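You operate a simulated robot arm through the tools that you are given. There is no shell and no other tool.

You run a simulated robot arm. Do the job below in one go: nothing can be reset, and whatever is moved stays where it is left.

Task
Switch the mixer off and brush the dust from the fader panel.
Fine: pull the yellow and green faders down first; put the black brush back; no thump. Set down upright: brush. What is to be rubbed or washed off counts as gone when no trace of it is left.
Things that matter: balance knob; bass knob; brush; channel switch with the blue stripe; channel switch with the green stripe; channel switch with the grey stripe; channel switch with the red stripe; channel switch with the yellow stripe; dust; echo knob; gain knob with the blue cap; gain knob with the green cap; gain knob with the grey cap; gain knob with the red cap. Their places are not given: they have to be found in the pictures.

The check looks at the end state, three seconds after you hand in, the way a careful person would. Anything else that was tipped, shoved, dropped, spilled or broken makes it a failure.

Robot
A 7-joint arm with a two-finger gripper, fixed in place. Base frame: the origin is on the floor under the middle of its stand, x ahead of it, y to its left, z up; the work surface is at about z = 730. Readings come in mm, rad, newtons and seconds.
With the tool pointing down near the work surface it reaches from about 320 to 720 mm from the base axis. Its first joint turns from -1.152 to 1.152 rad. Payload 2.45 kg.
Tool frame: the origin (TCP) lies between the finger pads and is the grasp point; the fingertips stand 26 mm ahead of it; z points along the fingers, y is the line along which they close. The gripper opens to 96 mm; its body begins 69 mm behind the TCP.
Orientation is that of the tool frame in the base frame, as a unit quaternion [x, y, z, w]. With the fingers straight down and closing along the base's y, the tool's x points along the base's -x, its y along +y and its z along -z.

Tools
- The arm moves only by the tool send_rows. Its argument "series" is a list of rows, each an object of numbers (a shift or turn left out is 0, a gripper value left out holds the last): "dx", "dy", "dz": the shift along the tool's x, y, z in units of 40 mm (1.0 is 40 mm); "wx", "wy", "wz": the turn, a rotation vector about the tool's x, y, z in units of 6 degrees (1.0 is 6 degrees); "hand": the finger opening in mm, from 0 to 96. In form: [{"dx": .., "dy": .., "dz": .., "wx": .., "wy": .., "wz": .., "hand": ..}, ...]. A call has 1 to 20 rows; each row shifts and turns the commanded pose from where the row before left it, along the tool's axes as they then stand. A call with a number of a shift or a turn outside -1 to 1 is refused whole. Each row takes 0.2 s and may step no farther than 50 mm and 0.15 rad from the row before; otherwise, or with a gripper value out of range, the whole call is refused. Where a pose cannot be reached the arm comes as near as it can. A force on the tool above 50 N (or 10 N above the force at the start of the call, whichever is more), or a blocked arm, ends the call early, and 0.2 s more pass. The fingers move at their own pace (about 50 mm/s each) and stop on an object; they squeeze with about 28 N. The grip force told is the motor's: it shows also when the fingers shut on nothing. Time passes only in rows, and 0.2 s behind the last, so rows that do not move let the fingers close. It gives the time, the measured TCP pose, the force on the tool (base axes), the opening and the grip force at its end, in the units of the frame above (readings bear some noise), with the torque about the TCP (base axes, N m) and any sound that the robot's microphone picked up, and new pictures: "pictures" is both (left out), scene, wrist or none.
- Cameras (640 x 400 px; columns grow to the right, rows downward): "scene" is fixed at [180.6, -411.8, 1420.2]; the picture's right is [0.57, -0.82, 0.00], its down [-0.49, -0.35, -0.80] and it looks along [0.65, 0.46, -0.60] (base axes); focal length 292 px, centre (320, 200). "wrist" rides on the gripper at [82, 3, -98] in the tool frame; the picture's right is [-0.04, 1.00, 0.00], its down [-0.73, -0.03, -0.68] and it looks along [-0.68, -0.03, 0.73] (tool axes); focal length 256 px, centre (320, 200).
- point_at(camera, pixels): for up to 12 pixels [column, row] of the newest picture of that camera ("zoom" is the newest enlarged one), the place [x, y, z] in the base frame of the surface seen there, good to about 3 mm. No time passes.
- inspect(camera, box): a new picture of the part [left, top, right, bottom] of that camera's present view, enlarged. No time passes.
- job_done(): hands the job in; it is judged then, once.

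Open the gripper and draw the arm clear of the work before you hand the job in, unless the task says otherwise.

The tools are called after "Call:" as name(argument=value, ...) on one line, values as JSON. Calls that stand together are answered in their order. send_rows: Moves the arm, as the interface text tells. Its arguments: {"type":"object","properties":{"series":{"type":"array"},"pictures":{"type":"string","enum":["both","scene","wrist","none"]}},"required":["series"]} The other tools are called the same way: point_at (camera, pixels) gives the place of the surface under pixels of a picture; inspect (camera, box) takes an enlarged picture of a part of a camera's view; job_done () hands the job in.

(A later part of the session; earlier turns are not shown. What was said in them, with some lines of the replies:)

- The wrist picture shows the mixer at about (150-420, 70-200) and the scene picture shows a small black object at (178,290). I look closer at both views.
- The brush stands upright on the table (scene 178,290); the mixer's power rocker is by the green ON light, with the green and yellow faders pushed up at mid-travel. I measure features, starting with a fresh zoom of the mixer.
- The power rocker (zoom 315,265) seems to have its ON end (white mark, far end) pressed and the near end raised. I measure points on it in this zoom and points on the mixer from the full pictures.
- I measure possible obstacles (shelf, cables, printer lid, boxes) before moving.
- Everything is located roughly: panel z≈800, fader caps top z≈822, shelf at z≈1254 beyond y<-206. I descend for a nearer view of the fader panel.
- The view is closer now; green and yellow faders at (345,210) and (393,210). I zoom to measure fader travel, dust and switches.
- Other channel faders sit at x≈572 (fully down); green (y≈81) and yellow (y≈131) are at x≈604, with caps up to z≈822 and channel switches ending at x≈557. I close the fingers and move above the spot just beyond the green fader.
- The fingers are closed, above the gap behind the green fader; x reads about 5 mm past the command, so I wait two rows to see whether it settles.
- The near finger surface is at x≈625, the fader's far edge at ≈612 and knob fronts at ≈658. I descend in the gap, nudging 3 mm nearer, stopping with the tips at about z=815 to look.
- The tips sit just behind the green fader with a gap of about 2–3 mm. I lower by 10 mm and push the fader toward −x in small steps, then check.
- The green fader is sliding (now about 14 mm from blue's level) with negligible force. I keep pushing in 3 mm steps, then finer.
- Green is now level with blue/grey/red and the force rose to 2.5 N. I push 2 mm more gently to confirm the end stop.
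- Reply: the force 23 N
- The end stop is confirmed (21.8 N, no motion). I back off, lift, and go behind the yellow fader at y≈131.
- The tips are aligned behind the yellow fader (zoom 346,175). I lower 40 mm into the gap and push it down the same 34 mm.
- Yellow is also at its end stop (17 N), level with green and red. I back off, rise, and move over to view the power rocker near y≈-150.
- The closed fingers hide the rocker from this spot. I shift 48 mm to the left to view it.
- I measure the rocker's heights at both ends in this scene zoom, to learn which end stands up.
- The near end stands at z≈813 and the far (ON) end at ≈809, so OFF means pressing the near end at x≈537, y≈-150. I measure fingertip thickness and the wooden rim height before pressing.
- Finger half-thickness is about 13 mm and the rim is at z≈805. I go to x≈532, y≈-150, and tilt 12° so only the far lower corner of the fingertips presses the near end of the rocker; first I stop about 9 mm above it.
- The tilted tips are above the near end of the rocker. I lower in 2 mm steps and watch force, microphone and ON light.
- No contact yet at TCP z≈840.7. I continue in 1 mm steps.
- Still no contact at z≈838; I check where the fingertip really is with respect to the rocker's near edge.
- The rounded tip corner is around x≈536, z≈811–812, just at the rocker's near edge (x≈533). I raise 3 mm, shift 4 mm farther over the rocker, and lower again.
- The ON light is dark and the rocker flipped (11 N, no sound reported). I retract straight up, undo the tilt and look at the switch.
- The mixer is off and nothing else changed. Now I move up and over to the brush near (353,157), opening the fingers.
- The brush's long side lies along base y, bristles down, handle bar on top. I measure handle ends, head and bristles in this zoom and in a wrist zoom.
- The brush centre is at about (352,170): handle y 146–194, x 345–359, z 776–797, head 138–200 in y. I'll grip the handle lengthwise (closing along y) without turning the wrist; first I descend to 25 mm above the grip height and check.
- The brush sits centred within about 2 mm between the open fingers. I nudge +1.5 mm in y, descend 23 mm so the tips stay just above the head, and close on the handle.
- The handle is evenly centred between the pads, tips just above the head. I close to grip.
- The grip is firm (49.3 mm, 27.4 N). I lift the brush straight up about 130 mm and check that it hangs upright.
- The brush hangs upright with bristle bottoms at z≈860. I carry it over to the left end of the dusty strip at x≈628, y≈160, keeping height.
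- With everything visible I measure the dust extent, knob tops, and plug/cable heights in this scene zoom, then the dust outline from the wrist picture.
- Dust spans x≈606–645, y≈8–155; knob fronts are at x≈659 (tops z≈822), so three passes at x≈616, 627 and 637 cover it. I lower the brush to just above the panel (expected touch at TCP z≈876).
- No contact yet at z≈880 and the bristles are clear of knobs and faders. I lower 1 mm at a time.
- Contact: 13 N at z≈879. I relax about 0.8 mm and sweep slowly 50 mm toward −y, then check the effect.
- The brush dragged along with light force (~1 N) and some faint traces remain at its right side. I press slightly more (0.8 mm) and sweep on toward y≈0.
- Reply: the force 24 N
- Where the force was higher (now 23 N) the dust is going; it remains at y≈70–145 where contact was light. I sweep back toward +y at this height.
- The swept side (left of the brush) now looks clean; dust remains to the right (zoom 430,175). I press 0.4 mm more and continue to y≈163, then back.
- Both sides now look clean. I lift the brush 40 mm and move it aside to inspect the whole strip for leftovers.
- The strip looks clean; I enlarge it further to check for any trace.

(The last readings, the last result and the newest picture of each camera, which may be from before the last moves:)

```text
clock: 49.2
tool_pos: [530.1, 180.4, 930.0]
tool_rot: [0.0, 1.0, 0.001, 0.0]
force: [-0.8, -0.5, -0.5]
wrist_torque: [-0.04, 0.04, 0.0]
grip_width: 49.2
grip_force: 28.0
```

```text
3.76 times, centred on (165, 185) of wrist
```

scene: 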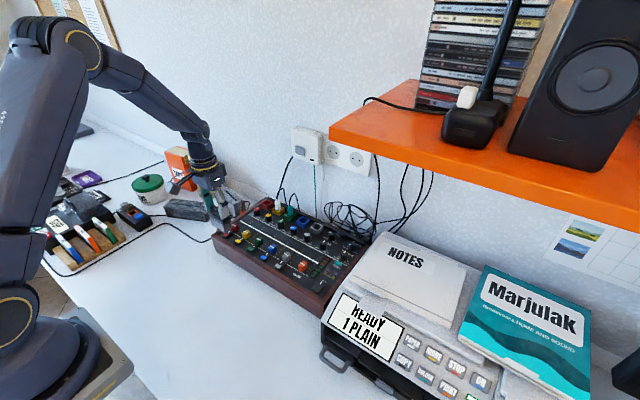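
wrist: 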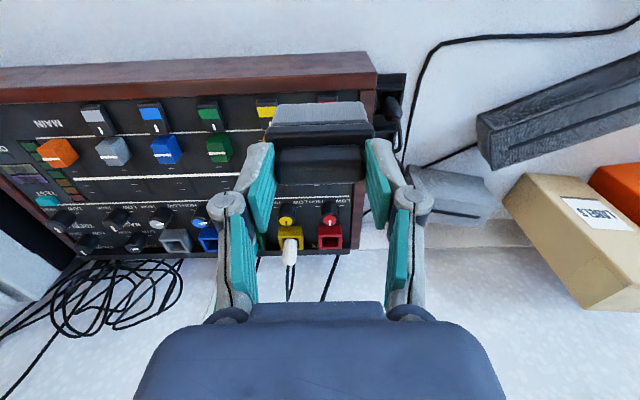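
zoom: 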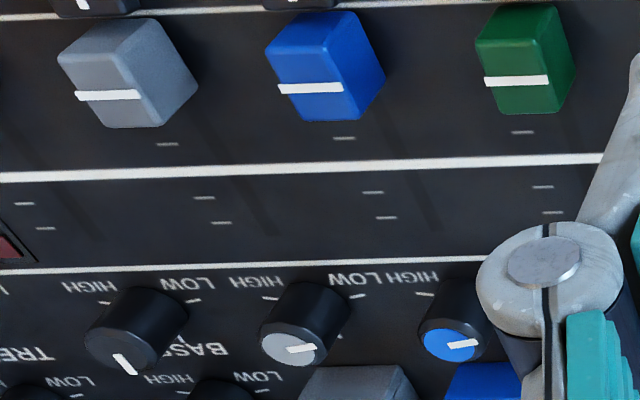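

I see no remaining dust, but the edges at x≈606 and x≈645 lay outside the single brushed lane, so I add a careful pass along each edge. First I go over x≈618, y≈165 and lower to just above contact.

Call:
send_rows(series=[{"dx": -0.7, "dy": -0.1}, {"dx": -0.75, "dy": -0.15}, {"dx": -0.73, "dy": -0.15}, {"dz": 0.6}, {"dz": 0.5}, {"dz": 0.15}, {"dz": 0.03}, {}], pictures="both")

Call:
inspect(camera="wrist", box=[140, 40, 500, 220])

Call:
inspect(camera="scene", box=[215, 180, 295, 240])

```text
clock: 51.0
tool_pos: [619.3, 165.8, 879.4]
tool_rot: [0.0, 1.0, 0.001, 0.0]
force: [-0.6, -0.6, 0.1]
wrist_torque: [-0.01, 0.03, 0.02]
grip_width: 49.2
grip_force: 28.8
```

scene: 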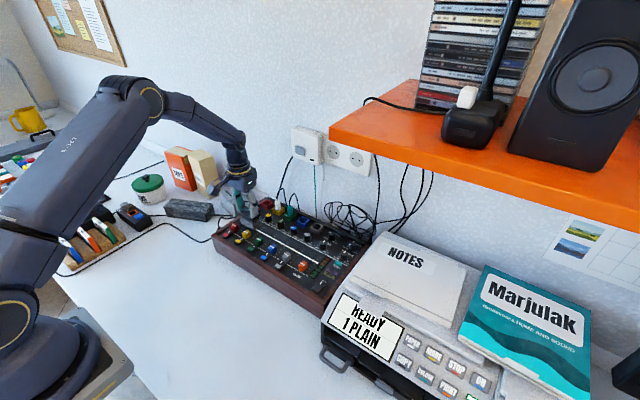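
wrist: 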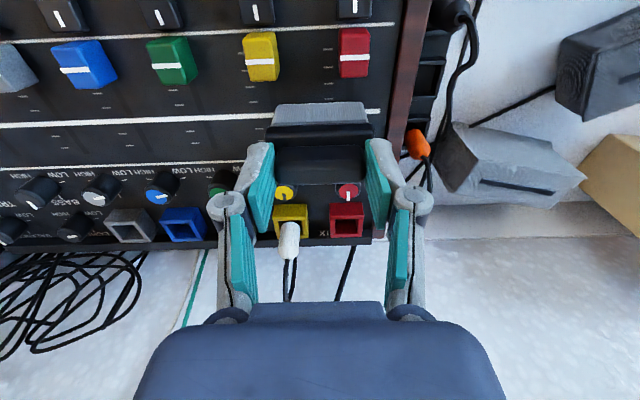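

```text
1.78 times, centred on (320, 130) of wrist
```

zoom: 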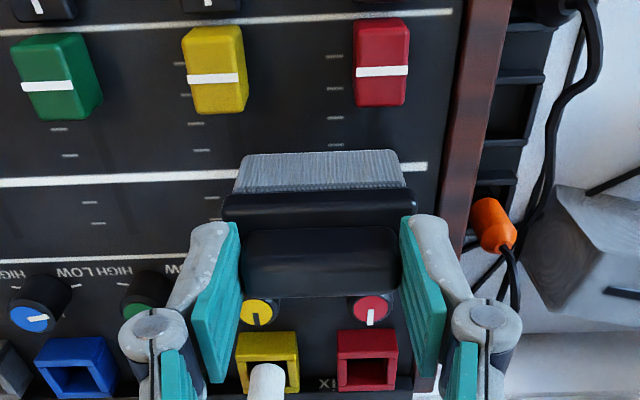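

```text
6.67 times, centred on (255, 210) of scene
```

zoom: 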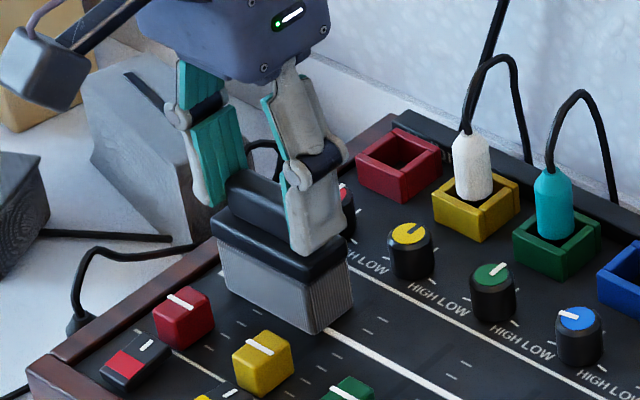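

The brush is just above the panel, well clear of faders and knobs. I lower 1.2 mm and read the force.

Call:
send_rows(series=[{"dz": 0.015}, {"dz": 0.015}, {}], pictures="none")

```text
clock: 51.8
tool_pos: [618.7, 165.1, 876.2]
tool_rot: [0.0, 1.0, 0.001, 0.0]
force: [-0.3, -0.2, -1.6]
wrist_torque: [0.01, 0.0, 0.04]
grip_width: 49.2
grip_force: 27.7
```

No contact yet; I lower another 1.2 mm.

Call:
send_rows(series=[{"dz": 0.015}, {"dz": 0.015}, {}], pictures="none")

```text
clock: 52.6
tool_pos: [618.5, 165.2, 878.3]
tool_rot: [0.0, 1.0, 0.0, 0.0]
force: [-2.0, 1.6, 11.5]
wrist_torque: [-0.02, 0.17, -0.02]
grip_width: 49.2
grip_force: 28.4
```

Contact at 11.5 N. I sweep 80 mm toward −y along the near edge of the dust lane.

Call:
send_rows(series=[{"dy": -0.2}, {"dy": -0.25}, {"dy": -0.25}, {"dy": -0.25}, {"dy": -0.25}, {"dy": -0.25}, {"dy": -0.25}, {"dy": -0.25}, {}], pictures="none")

```text
clock: 54.6
tool_pos: [616.9, 88.1, 874.7]
tool_rot: [0.0, 1.0, 0.0, 0.001]
force: [-0.1, 7.9, 21.6]
wrist_torque: [0.2, -0.06, 0.04]
grip_width: 49.1
grip_force: 27.4
```

Force is 21.6 N at y≈88; I relax 0.4 mm and sweep on to y≈0.

Call:
send_rows(series=[{"dz": -0.01}, {"dy": -0.25}, {"dy": -0.25}, {"dy": -0.25}, {"dy": -0.25}, {"dy": -0.25}, {"dy": -0.25}, {"dy": -0.25}, {"dy": -0.25}, {"dy": -0.2}, {}], pictures="wrist")

Call:
inspect(camera="wrist", box=[140, 40, 500, 220])

```text
clock: 57.0
tool_pos: [618.2, -0.5, 875.4]
tool_rot: [0.0, 1.0, 0.0, 0.0]
force: [-1.3, 1.6, 3.0]
wrist_torque: [-0.07, 0.04, -0.02]
grip_width: 49.1
grip_force: 28.1
```

wrist: 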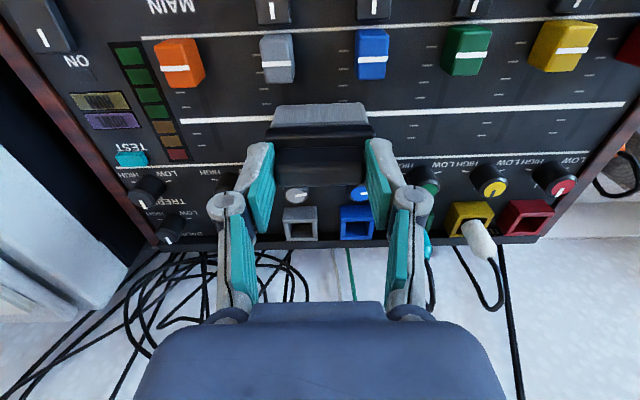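

```text
1.78 times, centred on (320, 130) of wrist
```

zoom: 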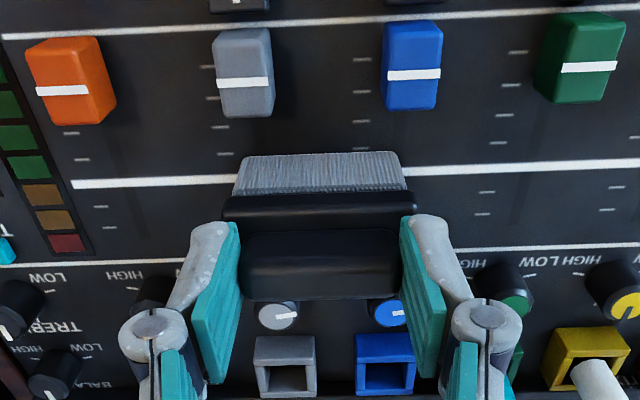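

Near-edge lane done. I lift 4 mm, shift to x≈636, lower to touch again, and check clearance to the knobs.

Call:
send_rows(series=[{"dz": -0.1}, {"dx": -0.22}, {"dx": -0.22}, {}, {"dz": 0.08}, {"dz": 0.02}, {}], pictures="both")

Call:
inspect(camera="scene", box=[250, 200, 340, 260])

```text
clock: 58.6
tool_pos: [636.4, 0.1, 876.7]
tool_rot: [0.0, 1.0, 0.0, 0.0]
force: [0.5, 0.3, -0.5]
wrist_torque: [0.0, 0.01, 0.0]
grip_width: 49.1
grip_force: 27.9
```

scene: 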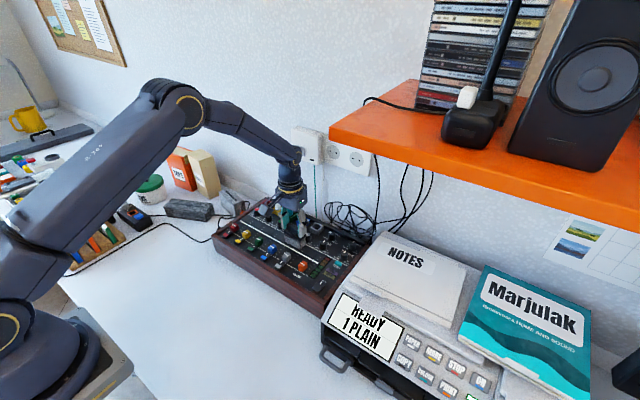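
wrist: 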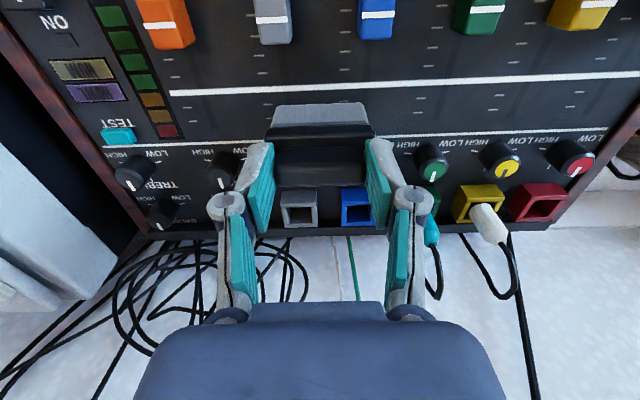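

```text
6.67 times, centred on (295, 230) of scene
```

zoom: 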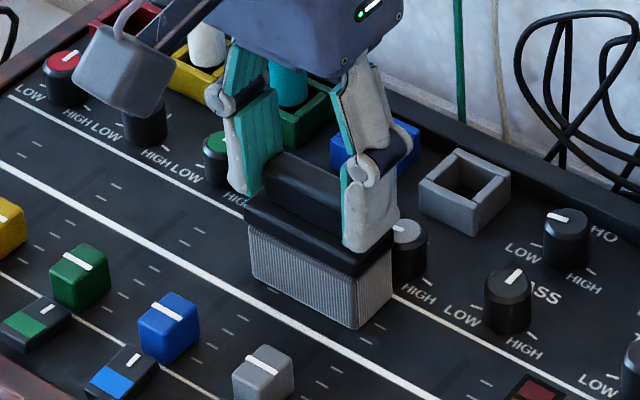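

The brush sits about 10 mm in front of the knobs. I lower 0.8 mm for contact and read the force.

Call:
send_rows(series=[{"dz": 0.02}, {"dz": 0.01}, {}], pictures="none")

```text
clock: 59.4
tool_pos: [635.9, -1.5, 876.6]
tool_rot: [0.0, 1.0, 0.0, 0.002]
force: [2.5, -1.6, 8.5]
wrist_torque: [-0.13, -0.15, 0.02]
grip_width: 49.4
grip_force: 27.9
```

Contact at 8.5 N. I sweep 80 mm toward +y along the far edge of the dust lane.

Call:
send_rows(series=[{"dy": 0.2}, {"dy": 0.25}, {"dy": 0.25}, {"dy": 0.25}, {"dy": 0.25}, {"dy": 0.25}, {"dy": 0.25}, {"dy": 0.25}, {}], pictures="wrist")

```text
clock: 61.4
tool_pos: [637.7, 78.0, 875.1]
tool_rot: [0.0, 1.0, 0.0, 0.001]
force: [0.9, -6.7, 20.4]
wrist_torque: [-0.19, -0.03, -0.03]
grip_width: 48.9
grip_force: 28.0
```

wrist: 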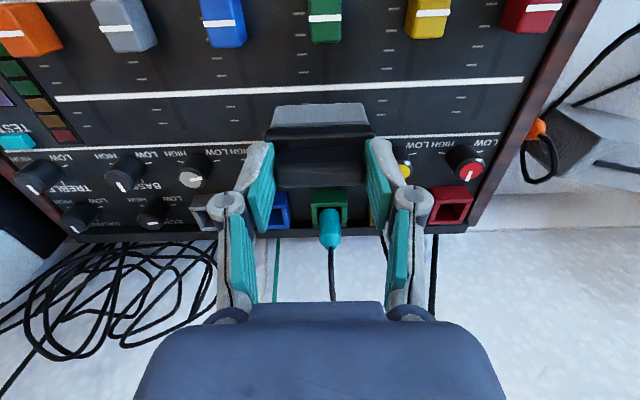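

Force is 20 N at y≈78 and the lane behind is clean. I continue the last 80 mm to y≈160, then lift.

Call:
send_rows(series=[{"dz": -0.005}, {"dy": 0.25}, {"dy": 0.25}, {"dy": 0.25}, {"dy": 0.25}, {"dy": 0.25}, {"dy": 0.25}, {"dy": 0.25}, {"dy": 0.25}, {}, {"dz": -0.5}, {"dz": -0.7}, {"dz": -0.3}, {}], pictures="both")

Call:
inspect(camera="scene", box=[220, 190, 320, 260])

Call:
inspect(camera="wrist", box=[140, 40, 420, 220])

```text
clock: 64.4
tool_pos: [635.8, 155.0, 936.9]
tool_rot: [0.0, 1.0, 0.0, -0.001]
force: [-0.3, 0.4, -0.3]
wrist_torque: [-0.03, 0.0, -0.01]
grip_width: 49.0
grip_force: 28.2
```

scene: 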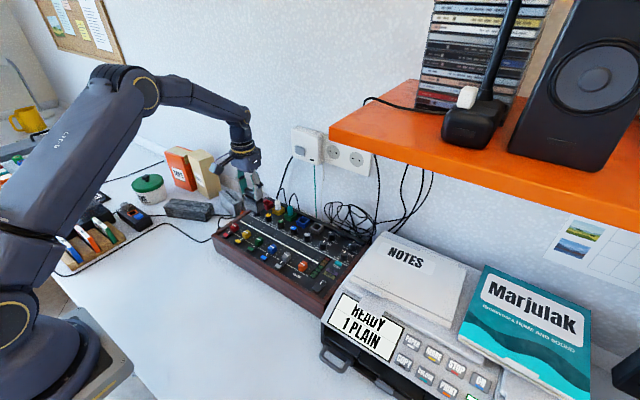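
wrist: 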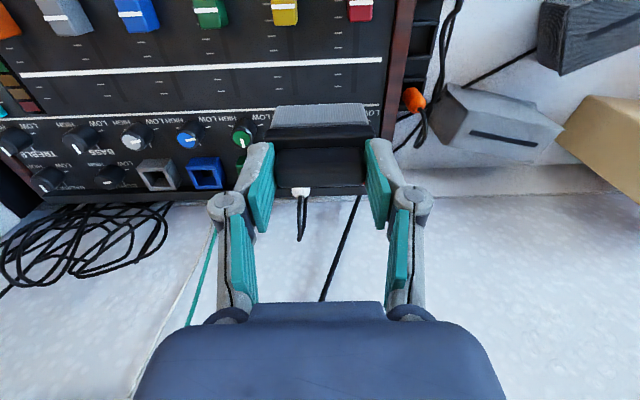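

```text
5.71 times, centred on (270, 225) of scene
```

zoom: 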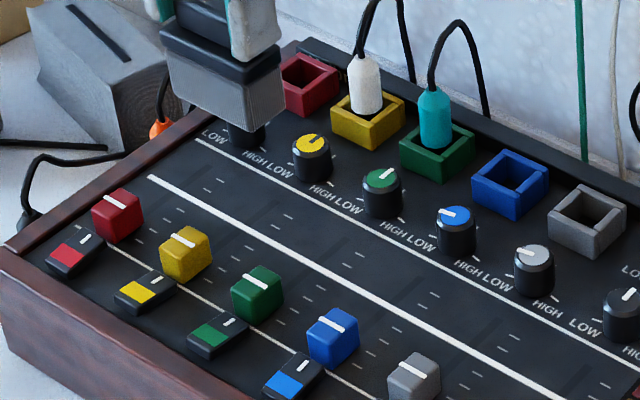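

```text
2.22 times, centred on (280, 130) of wrist
```

zoom: 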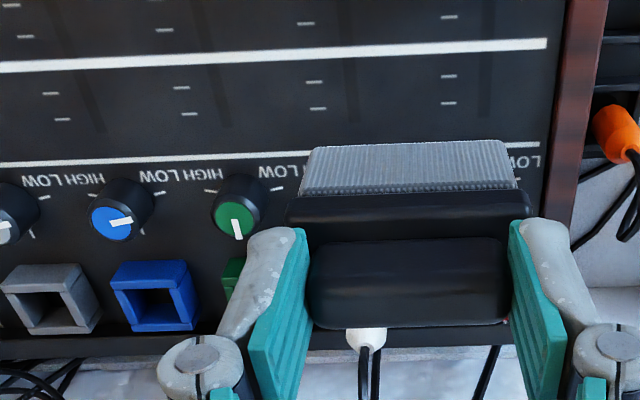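

The panel is clean and knobs/faders are unchanged; the brush has ridden up about 2–3 mm in the grip. I carry it back over its original spot (net return −284.6 mm in x, +14 mm in y).

Call:
send_rows(series=[{"dx": 0.889, "dy": 0.044}, {"dx": 0.889, "dy": 0.044}, {"dx": 0.889, "dy": 0.044}, {"dx": 0.889, "dy": 0.044}, {"dx": 0.889, "dy": 0.044}, {"dx": 0.889, "dy": 0.044}, {"dx": 0.889, "dy": 0.044}, {"dx": 0.892, "dy": 0.042}, {}, {}], pictures="both")

Call:
inspect(camera="scene", box=[140, 190, 240, 290])

Call:
inspect(camera="wrist", box=[220, 80, 420, 220])

```text
clock: 66.6
tool_pos: [350.4, 171.7, 937.1]
tool_rot: [0.0, 1.0, 0.0, 0.001]
force: [-0.5, 0.4, -0.7]
wrist_torque: [0.03, 0.0, -0.01]
grip_width: 48.9
grip_force: 27.7
```

scene: 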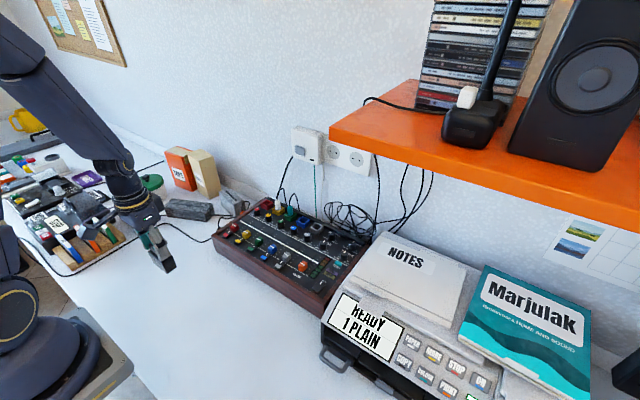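
wrist: 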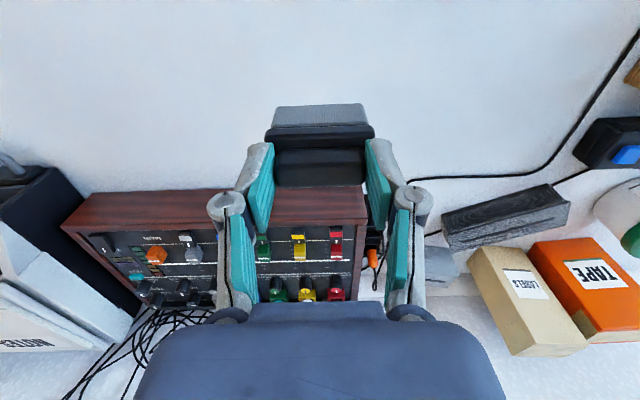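

```text
4.00 times, centred on (190, 240) of scene
```

zoom: 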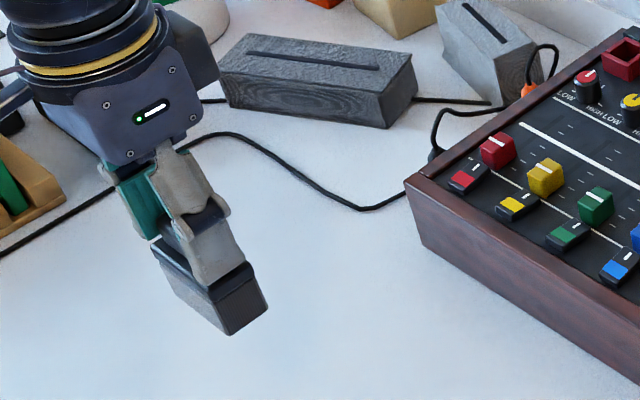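

```text
2.86 times, centred on (320, 150) of wrist
```

zoom: 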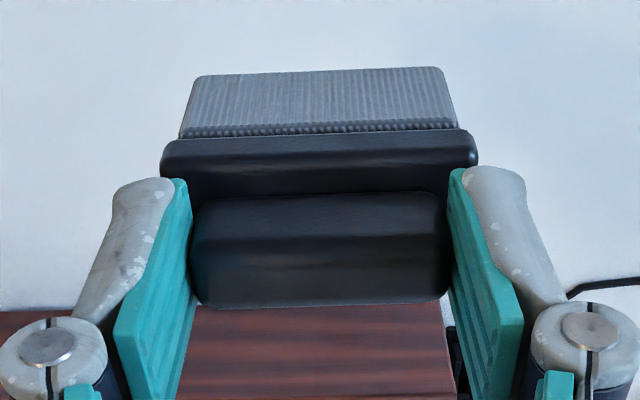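

The brush is upright, only shifted up ~4 mm in the grip, and over its old place. I descend to about 10 mm above the table and look.

Call:
send_rows(series=[{"dz": 0.8}, {"dz": 0.8}, {"dz": 0.7}, {"dz": 0.5}, {}, {}], pictures="both")

Call:
inspect(camera="scene", box=[140, 260, 220, 316])

Call:
inspect(camera="wrist", box=[220, 80, 420, 220])

```text
clock: 68.0
tool_pos: [349.5, 172.4, 823.8]
tool_rot: [0.001, 1.0, -0.001, 0.0]
force: [-0.2, 0.8, -0.8]
wrist_torque: [0.0, 0.01, 0.02]
grip_width: 49.0
grip_force: 27.9
```

scene: 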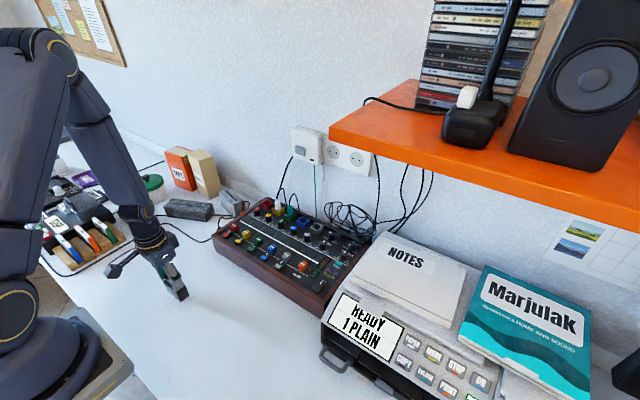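
wrist: 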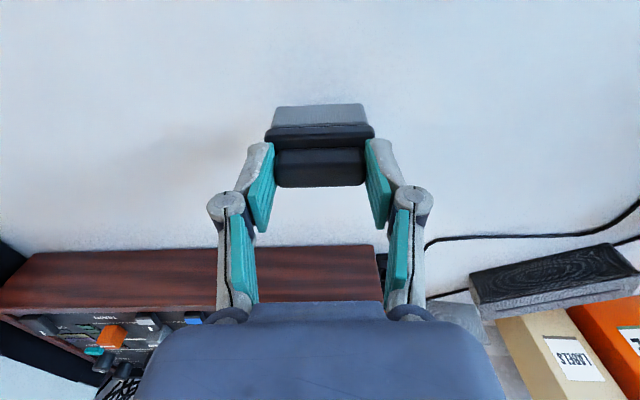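

```text
7.14 times, centred on (180, 288) of scene
```

zoom: 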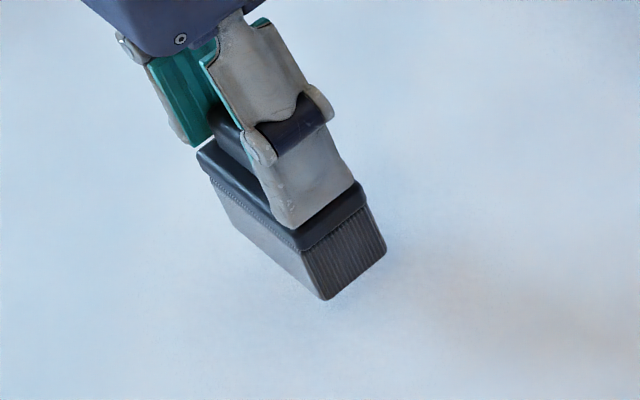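

```text
2.86 times, centred on (320, 150) of wrist
```

zoom: 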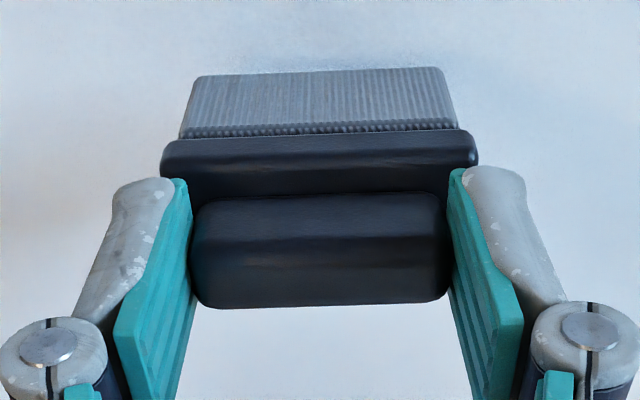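

About 12 mm above the table, upright. I lower 8 mm, then 1 mm at a time until it touches.

Call:
send_rows(series=[{"dz": 0.1}, {"dz": 0.1}, {}, {"dz": 0.025}, {"dz": 0.02}, {}], pictures="none")

```text
clock: 69.4
tool_pos: [350.5, 172.4, 813.4]
tool_rot: [0.0, 1.0, 0.001, 0.0]
force: [-0.7, 0.0, -0.6]
wrist_torque: [-0.01, 0.0, 0.0]
grip_width: 49.1
grip_force: 28.2
```

No contact yet at z≈813; I continue down in 0.8 mm steps.

Call:
send_rows(series=[{"dz": 0.02}, {"dz": 0.02}, {}], pictures="none")

```text
clock: 70.2
tool_pos: [350.4, 170.0, 811.0]
tool_rot: [0.0, 1.0, -0.001, 0.0]
force: [0.4, -0.1, -0.1]
wrist_torque: [0.05, 0.01, 0.01]
grip_width: 48.8
grip_force: 28.4
```

Still no force; I lower another 1.6 mm in small steps.

Call:
send_rows(series=[{"dz": 0.02}, {"dz": 0.02}, {}], pictures="none")

Call:
inspect(camera="scene", box=[140, 260, 220, 316])

```text
clock: 71.0
tool_pos: [351.1, 171.2, 809.7]
tool_rot: [0.0, 1.0, -0.001, 0.001]
force: [0.6, -0.3, -0.2]
wrist_torque: [-0.03, 0.0, -0.04]
grip_width: 49.1
grip_force: 27.8
```

```text
7.14 times, centred on (180, 288) of scene
```

zoom: 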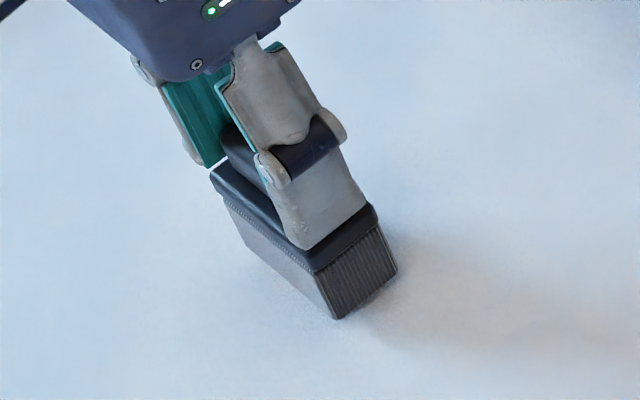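

The bristle corner (335,318) is nearly at its original picture spot (342,323), so about 1–2 mm remain. I lower 1.6 mm more.

Call:
send_rows(series=[{"dz": 0.02}, {"dz": 0.02}, {}], pictures="none")

```text
clock: 71.8
tool_pos: [351.8, 171.0, 809.4]
tool_rot: [0.0, 1.0, 0.001, 0.0]
force: [-0.1, 0.3, -0.4]
wrist_torque: [-0.03, -0.02, 0.01]
grip_width: 49.1
grip_force: 28.1
```

Still free; another 1.2 mm in 0.6 mm steps.

Call:
send_rows(series=[{"dz": 0.015}, {}, {"dz": 0.015}, {}], pictures="scene")

Call:
inspect(camera="scene", box=[140, 260, 220, 316])

```text
clock: 72.8
tool_pos: [351.3, 170.9, 808.3]
tool_rot: [0.0, 1.0, 0.001, 0.001]
force: [-1.1, -0.7, -0.8]
wrist_torque: [0.02, 0.02, -0.03]
grip_width: 49.0
grip_force: 28.1
```

scene: 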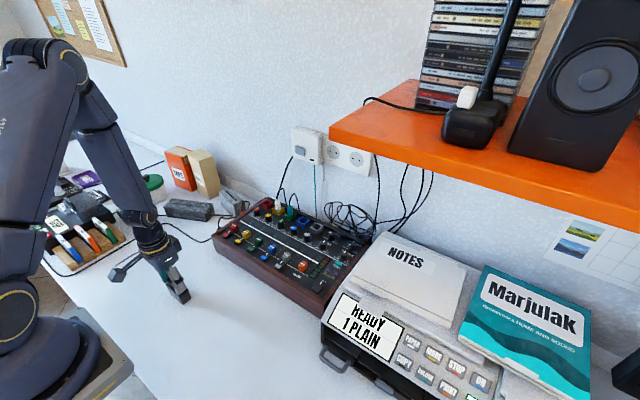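

```text
7.14 times, centred on (180, 288) of scene
```

zoom: 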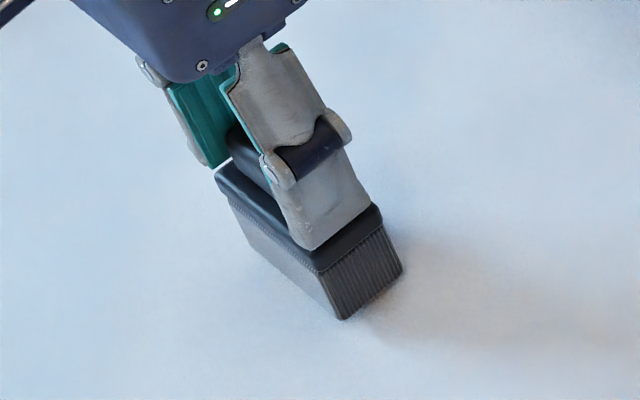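

The bristle corner (342,319) is still about 4 zoom-pixels (~2 mm) above its original row 323. I keep lowering in 0.6 mm steps.

Call:
send_rows(series=[{"dz": 0.015}, {}, {"dz": 0.015}, {}], pictures="none")

```text
clock: 73.8
tool_pos: [350.9, 172.1, 806.8]
tool_rot: [0.0, 1.0, -0.001, 0.001]
force: [0.5, -0.1, -0.2]
wrist_torque: [-0.03, -0.02, -0.03]
grip_width: 48.7
grip_force: 28.1
```

Still no contact force; another 1.2 mm.

Call:
send_rows(series=[{"dz": 0.015}, {}, {"dz": 0.015}, {}], pictures="scene")

Call:
inspect(camera="scene", box=[140, 260, 220, 316])

```text
clock: 74.8
tool_pos: [352.0, 171.5, 806.5]
tool_rot: [0.001, 1.0, 0.0, 0.0]
force: [0.0, -0.1, -0.3]
wrist_torque: [0.06, 0.01, -0.01]
grip_width: 49.2
grip_force: 28.2
```

scene: 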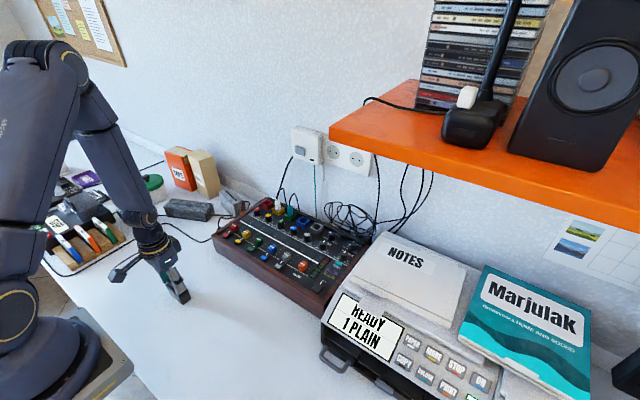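

```text
7.14 times, centred on (180, 288) of scene
```

zoom: 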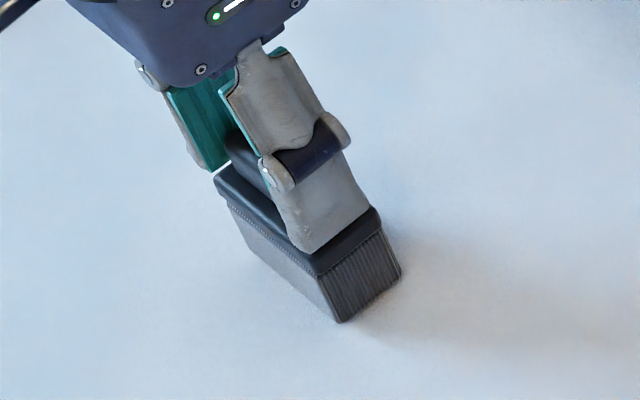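

The corner is now at (338,322), almost at the original row. I lower in 0.4 mm steps until a force shows.

Call:
send_rows(series=[{"dz": 0.01}, {}, {"dz": 0.01}, {}], pictures="none")

```text
clock: 75.8
tool_pos: [350.8, 171.5, 805.1]
tool_rot: [-0.001, 1.0, 0.001, 0.0]
force: [0.9, -0.5, -1.7]
wrist_torque: [-0.02, -0.04, 0.02]
grip_width: 49.0
grip_force: 28.1
```

Still free of contact (noise only); two more 0.4 mm steps.

Call:
send_rows(series=[{"dz": 0.01}, {}, {"dz": 0.01}, {}], pictures="none")

```text
clock: 76.8
tool_pos: [351.1, 171.5, 802.8]
tool_rot: [0.001, 1.0, -0.001, 0.0]
force: [-2.0, -1.8, 23.1]
wrist_torque: [-0.09, 0.03, -0.04]
grip_width: 48.9
grip_force: 27.7
```

Contact at last (23 N). I relax 0.5 mm and check the force before opening.

Call:
send_rows(series=[{"dz": -0.012}, {}], pictures="both")

Call:
inspect(camera="scene", box=[140, 260, 220, 316])

Call:
inspect(camera="wrist", box=[220, 80, 420, 220])

```text
clock: 77.4
tool_pos: [350.7, 172.8, 803.8]
tool_rot: [0.0, 1.0, 0.0, 0.0]
force: [0.2, 0.6, 1.1]
wrist_torque: [0.02, -0.05, 0.03]
grip_width: 49.1
grip_force: 27.9
```

scene: 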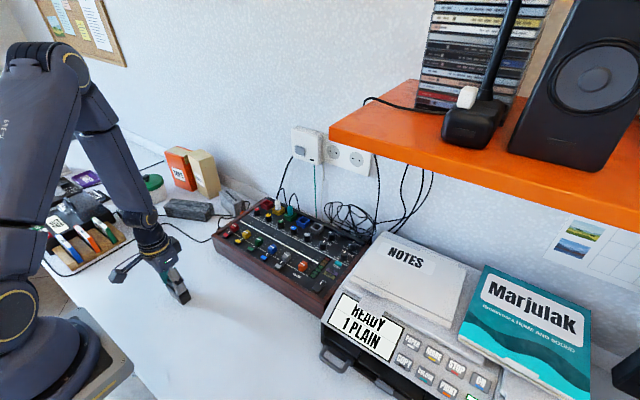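
wrist: 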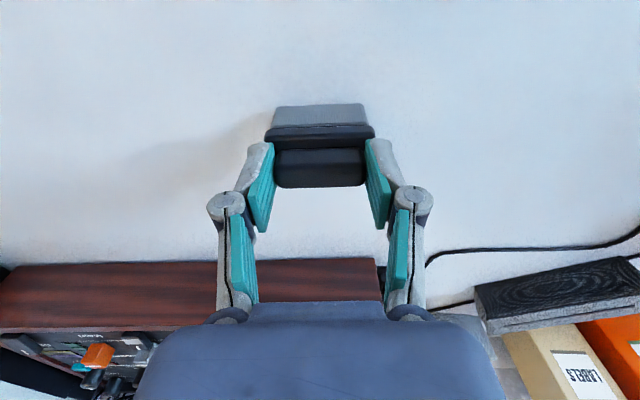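

```text
7.14 times, centred on (180, 288) of scene
```

zoom: 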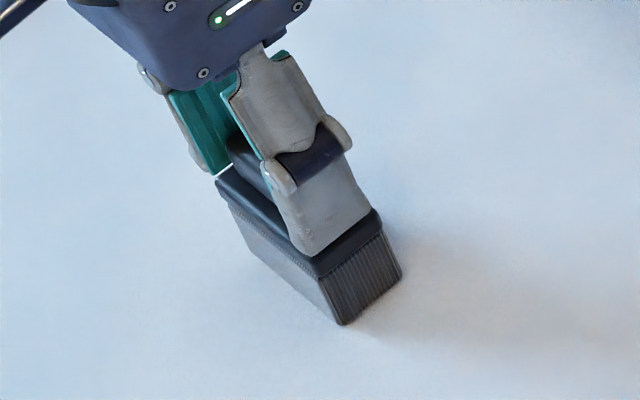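

```text
2.86 times, centred on (320, 150) of wrist
```

zoom: 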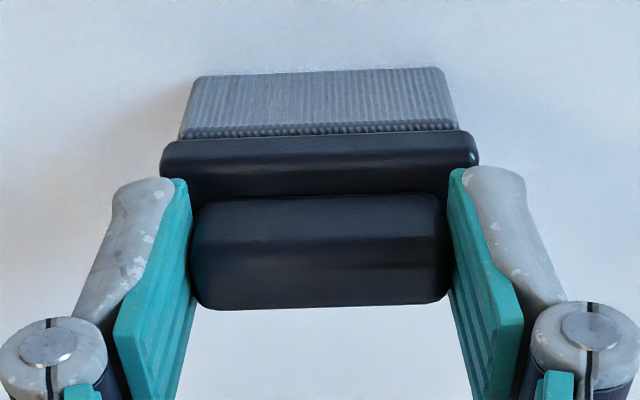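

The brush rests at its old place (corner at 343,325 vs. 342,323 originally) with ~1 N load. I open the fingers gently.

Call:
send_rows(series=[{"hand": 53}, {}, {"hand": 62}, {}, {"hand": 80}, {}], pictures="both")

Call:
inspect(camera="scene", box=[140, 260, 220, 316])

Call:
inspect(camera="wrist", box=[220, 80, 420, 220])

```text
clock: 78.8
tool_pos: [351.6, 172.4, 804.3]
tool_rot: [0.0, 1.0, 0.0, 0.0]
force: [-0.3, -0.2, -0.7]
wrist_torque: [-0.01, -0.01, 0.0]
grip_width: 80.0
grip_force: 0.1
```

scene: 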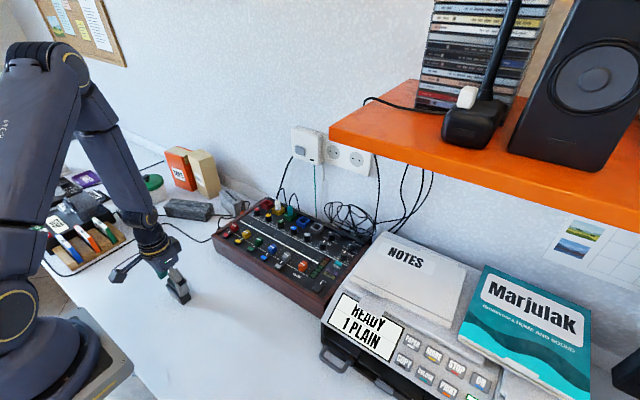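
wrist: 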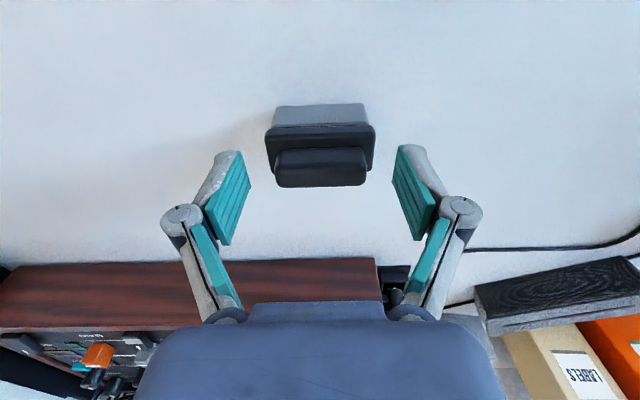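

```text
7.14 times, centred on (180, 288) of scene
```

zoom: 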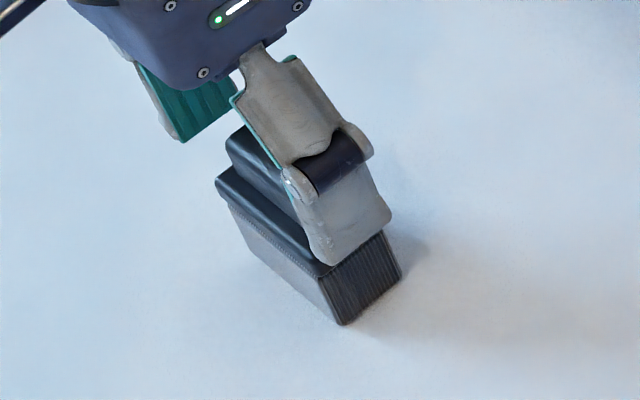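

```text
2.86 times, centred on (320, 150) of wrist
```

zoom: 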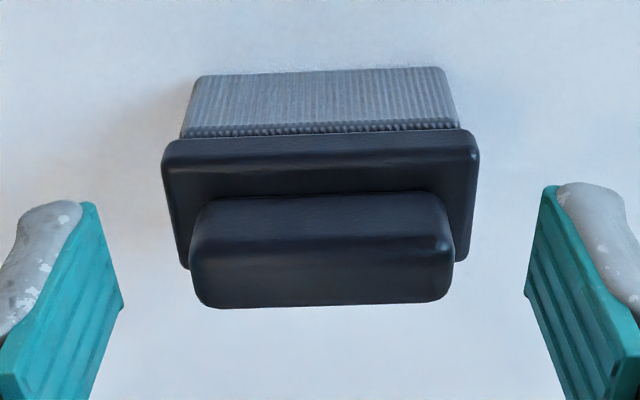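

The brush stands upright on its own at the old place. I open fully, rise straight up clear of it, and then check everything.

Call:
send_rows(series=[{"hand": 96}, {"dz": -0.3}, {"dz": -0.7}, {"dz": -0.9}, {"dz": -0.9}, {"dz": -0.9}, {"dz": -0.9}, {"dz": -0.7}, {}, {}], pictures="both")

Call:
inspect(camera="scene", box=[140, 250, 240, 320])

Call:
inspect(camera="scene", box=[200, 180, 380, 320])

Call:
inspect(camera="scene", box=[285, 230, 355, 310])

Call:
inspect(camera="scene", box=[215, 195, 305, 255])

```text
clock: 81.0
tool_pos: [350.8, 171.6, 1016.2]
tool_rot: [0.0, 1.0, 0.0, 0.0]
force: [-1.1, -0.5, -0.3]
wrist_torque: [0.01, -0.02, 0.01]
grip_width: 96.0
grip_force: 0.1
```

scene: 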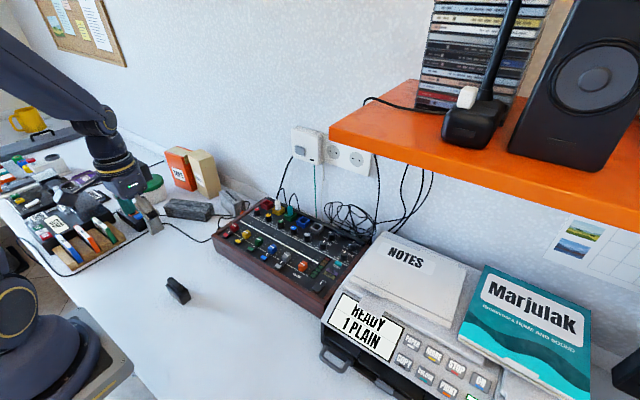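
wrist: 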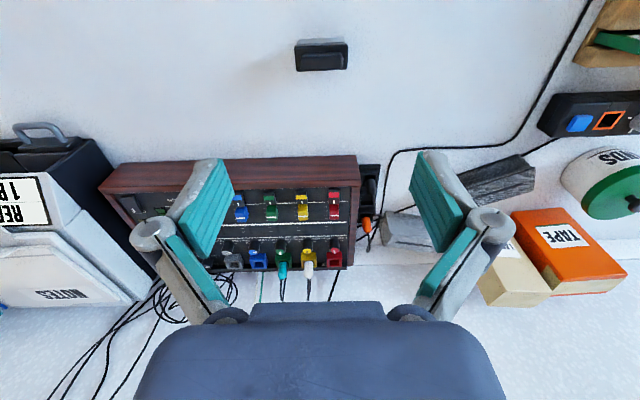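

```text
5.71 times, centred on (190, 285) of scene
```

zoom: 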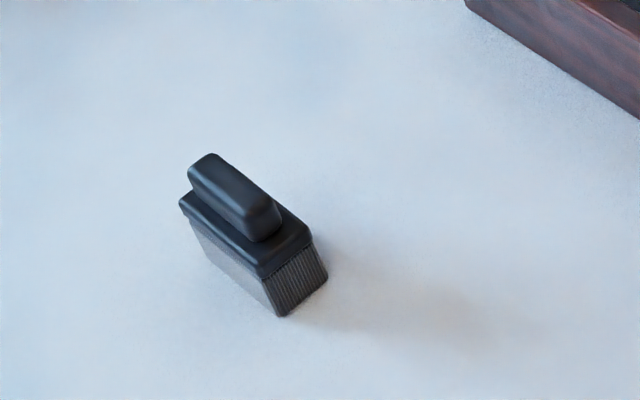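

```text
2.86 times, centred on (290, 250) of scene
```

zoom: 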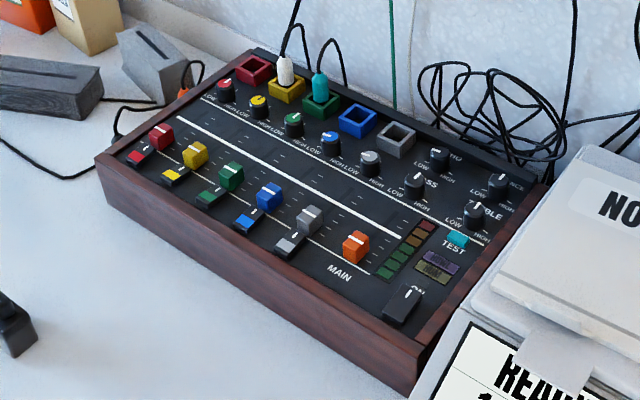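

```text
5.00 times, centred on (320, 270) of scene
```

zoom: 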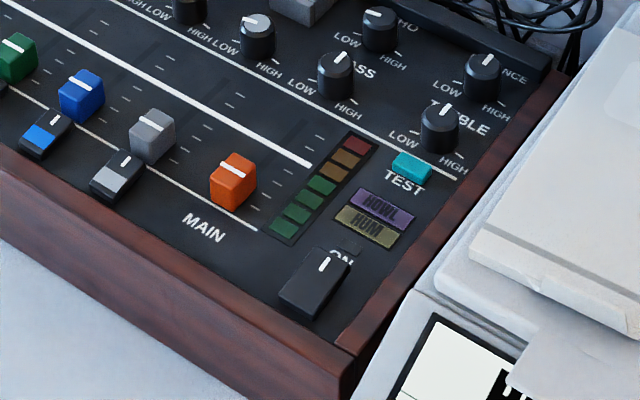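

```text
6.67 times, centred on (260, 225) of scene
```

zoom: 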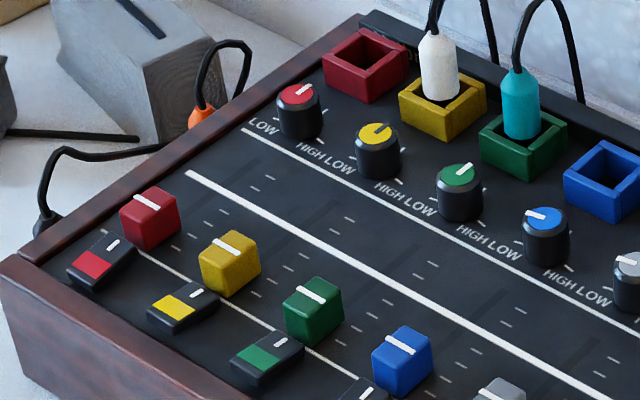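

The mixer's ON light is dark and the green and yellow faders are down. The panel shows no dust, and knobs and channel switches look unchanged. The brush stands upright in its original place with the arm clear and gripper open, so I hand the job in.

Call:
job_done()

```text
The job is handed in.
```

The mixer is off and the dust is brushed from the fader panel. I've handed the job in but don't have the result of the check yet.

- **Faders:** I pulled the green and yellow faders down to their end stops before touching the power switch.
- **Power:** I pressed the near end of the rocker and the ON light went out. The microphone picked up no thump.
- **Dust:** I brushed the dusty strip along its middle and both edges. Close-up pictures show no trace left.
- **Brush:** It stands upright in its original spot, matching the first picture.
- **Everything else:** The knobs, channel switches and other faders look the same as at the start. The gripper is open and the arm is clear.
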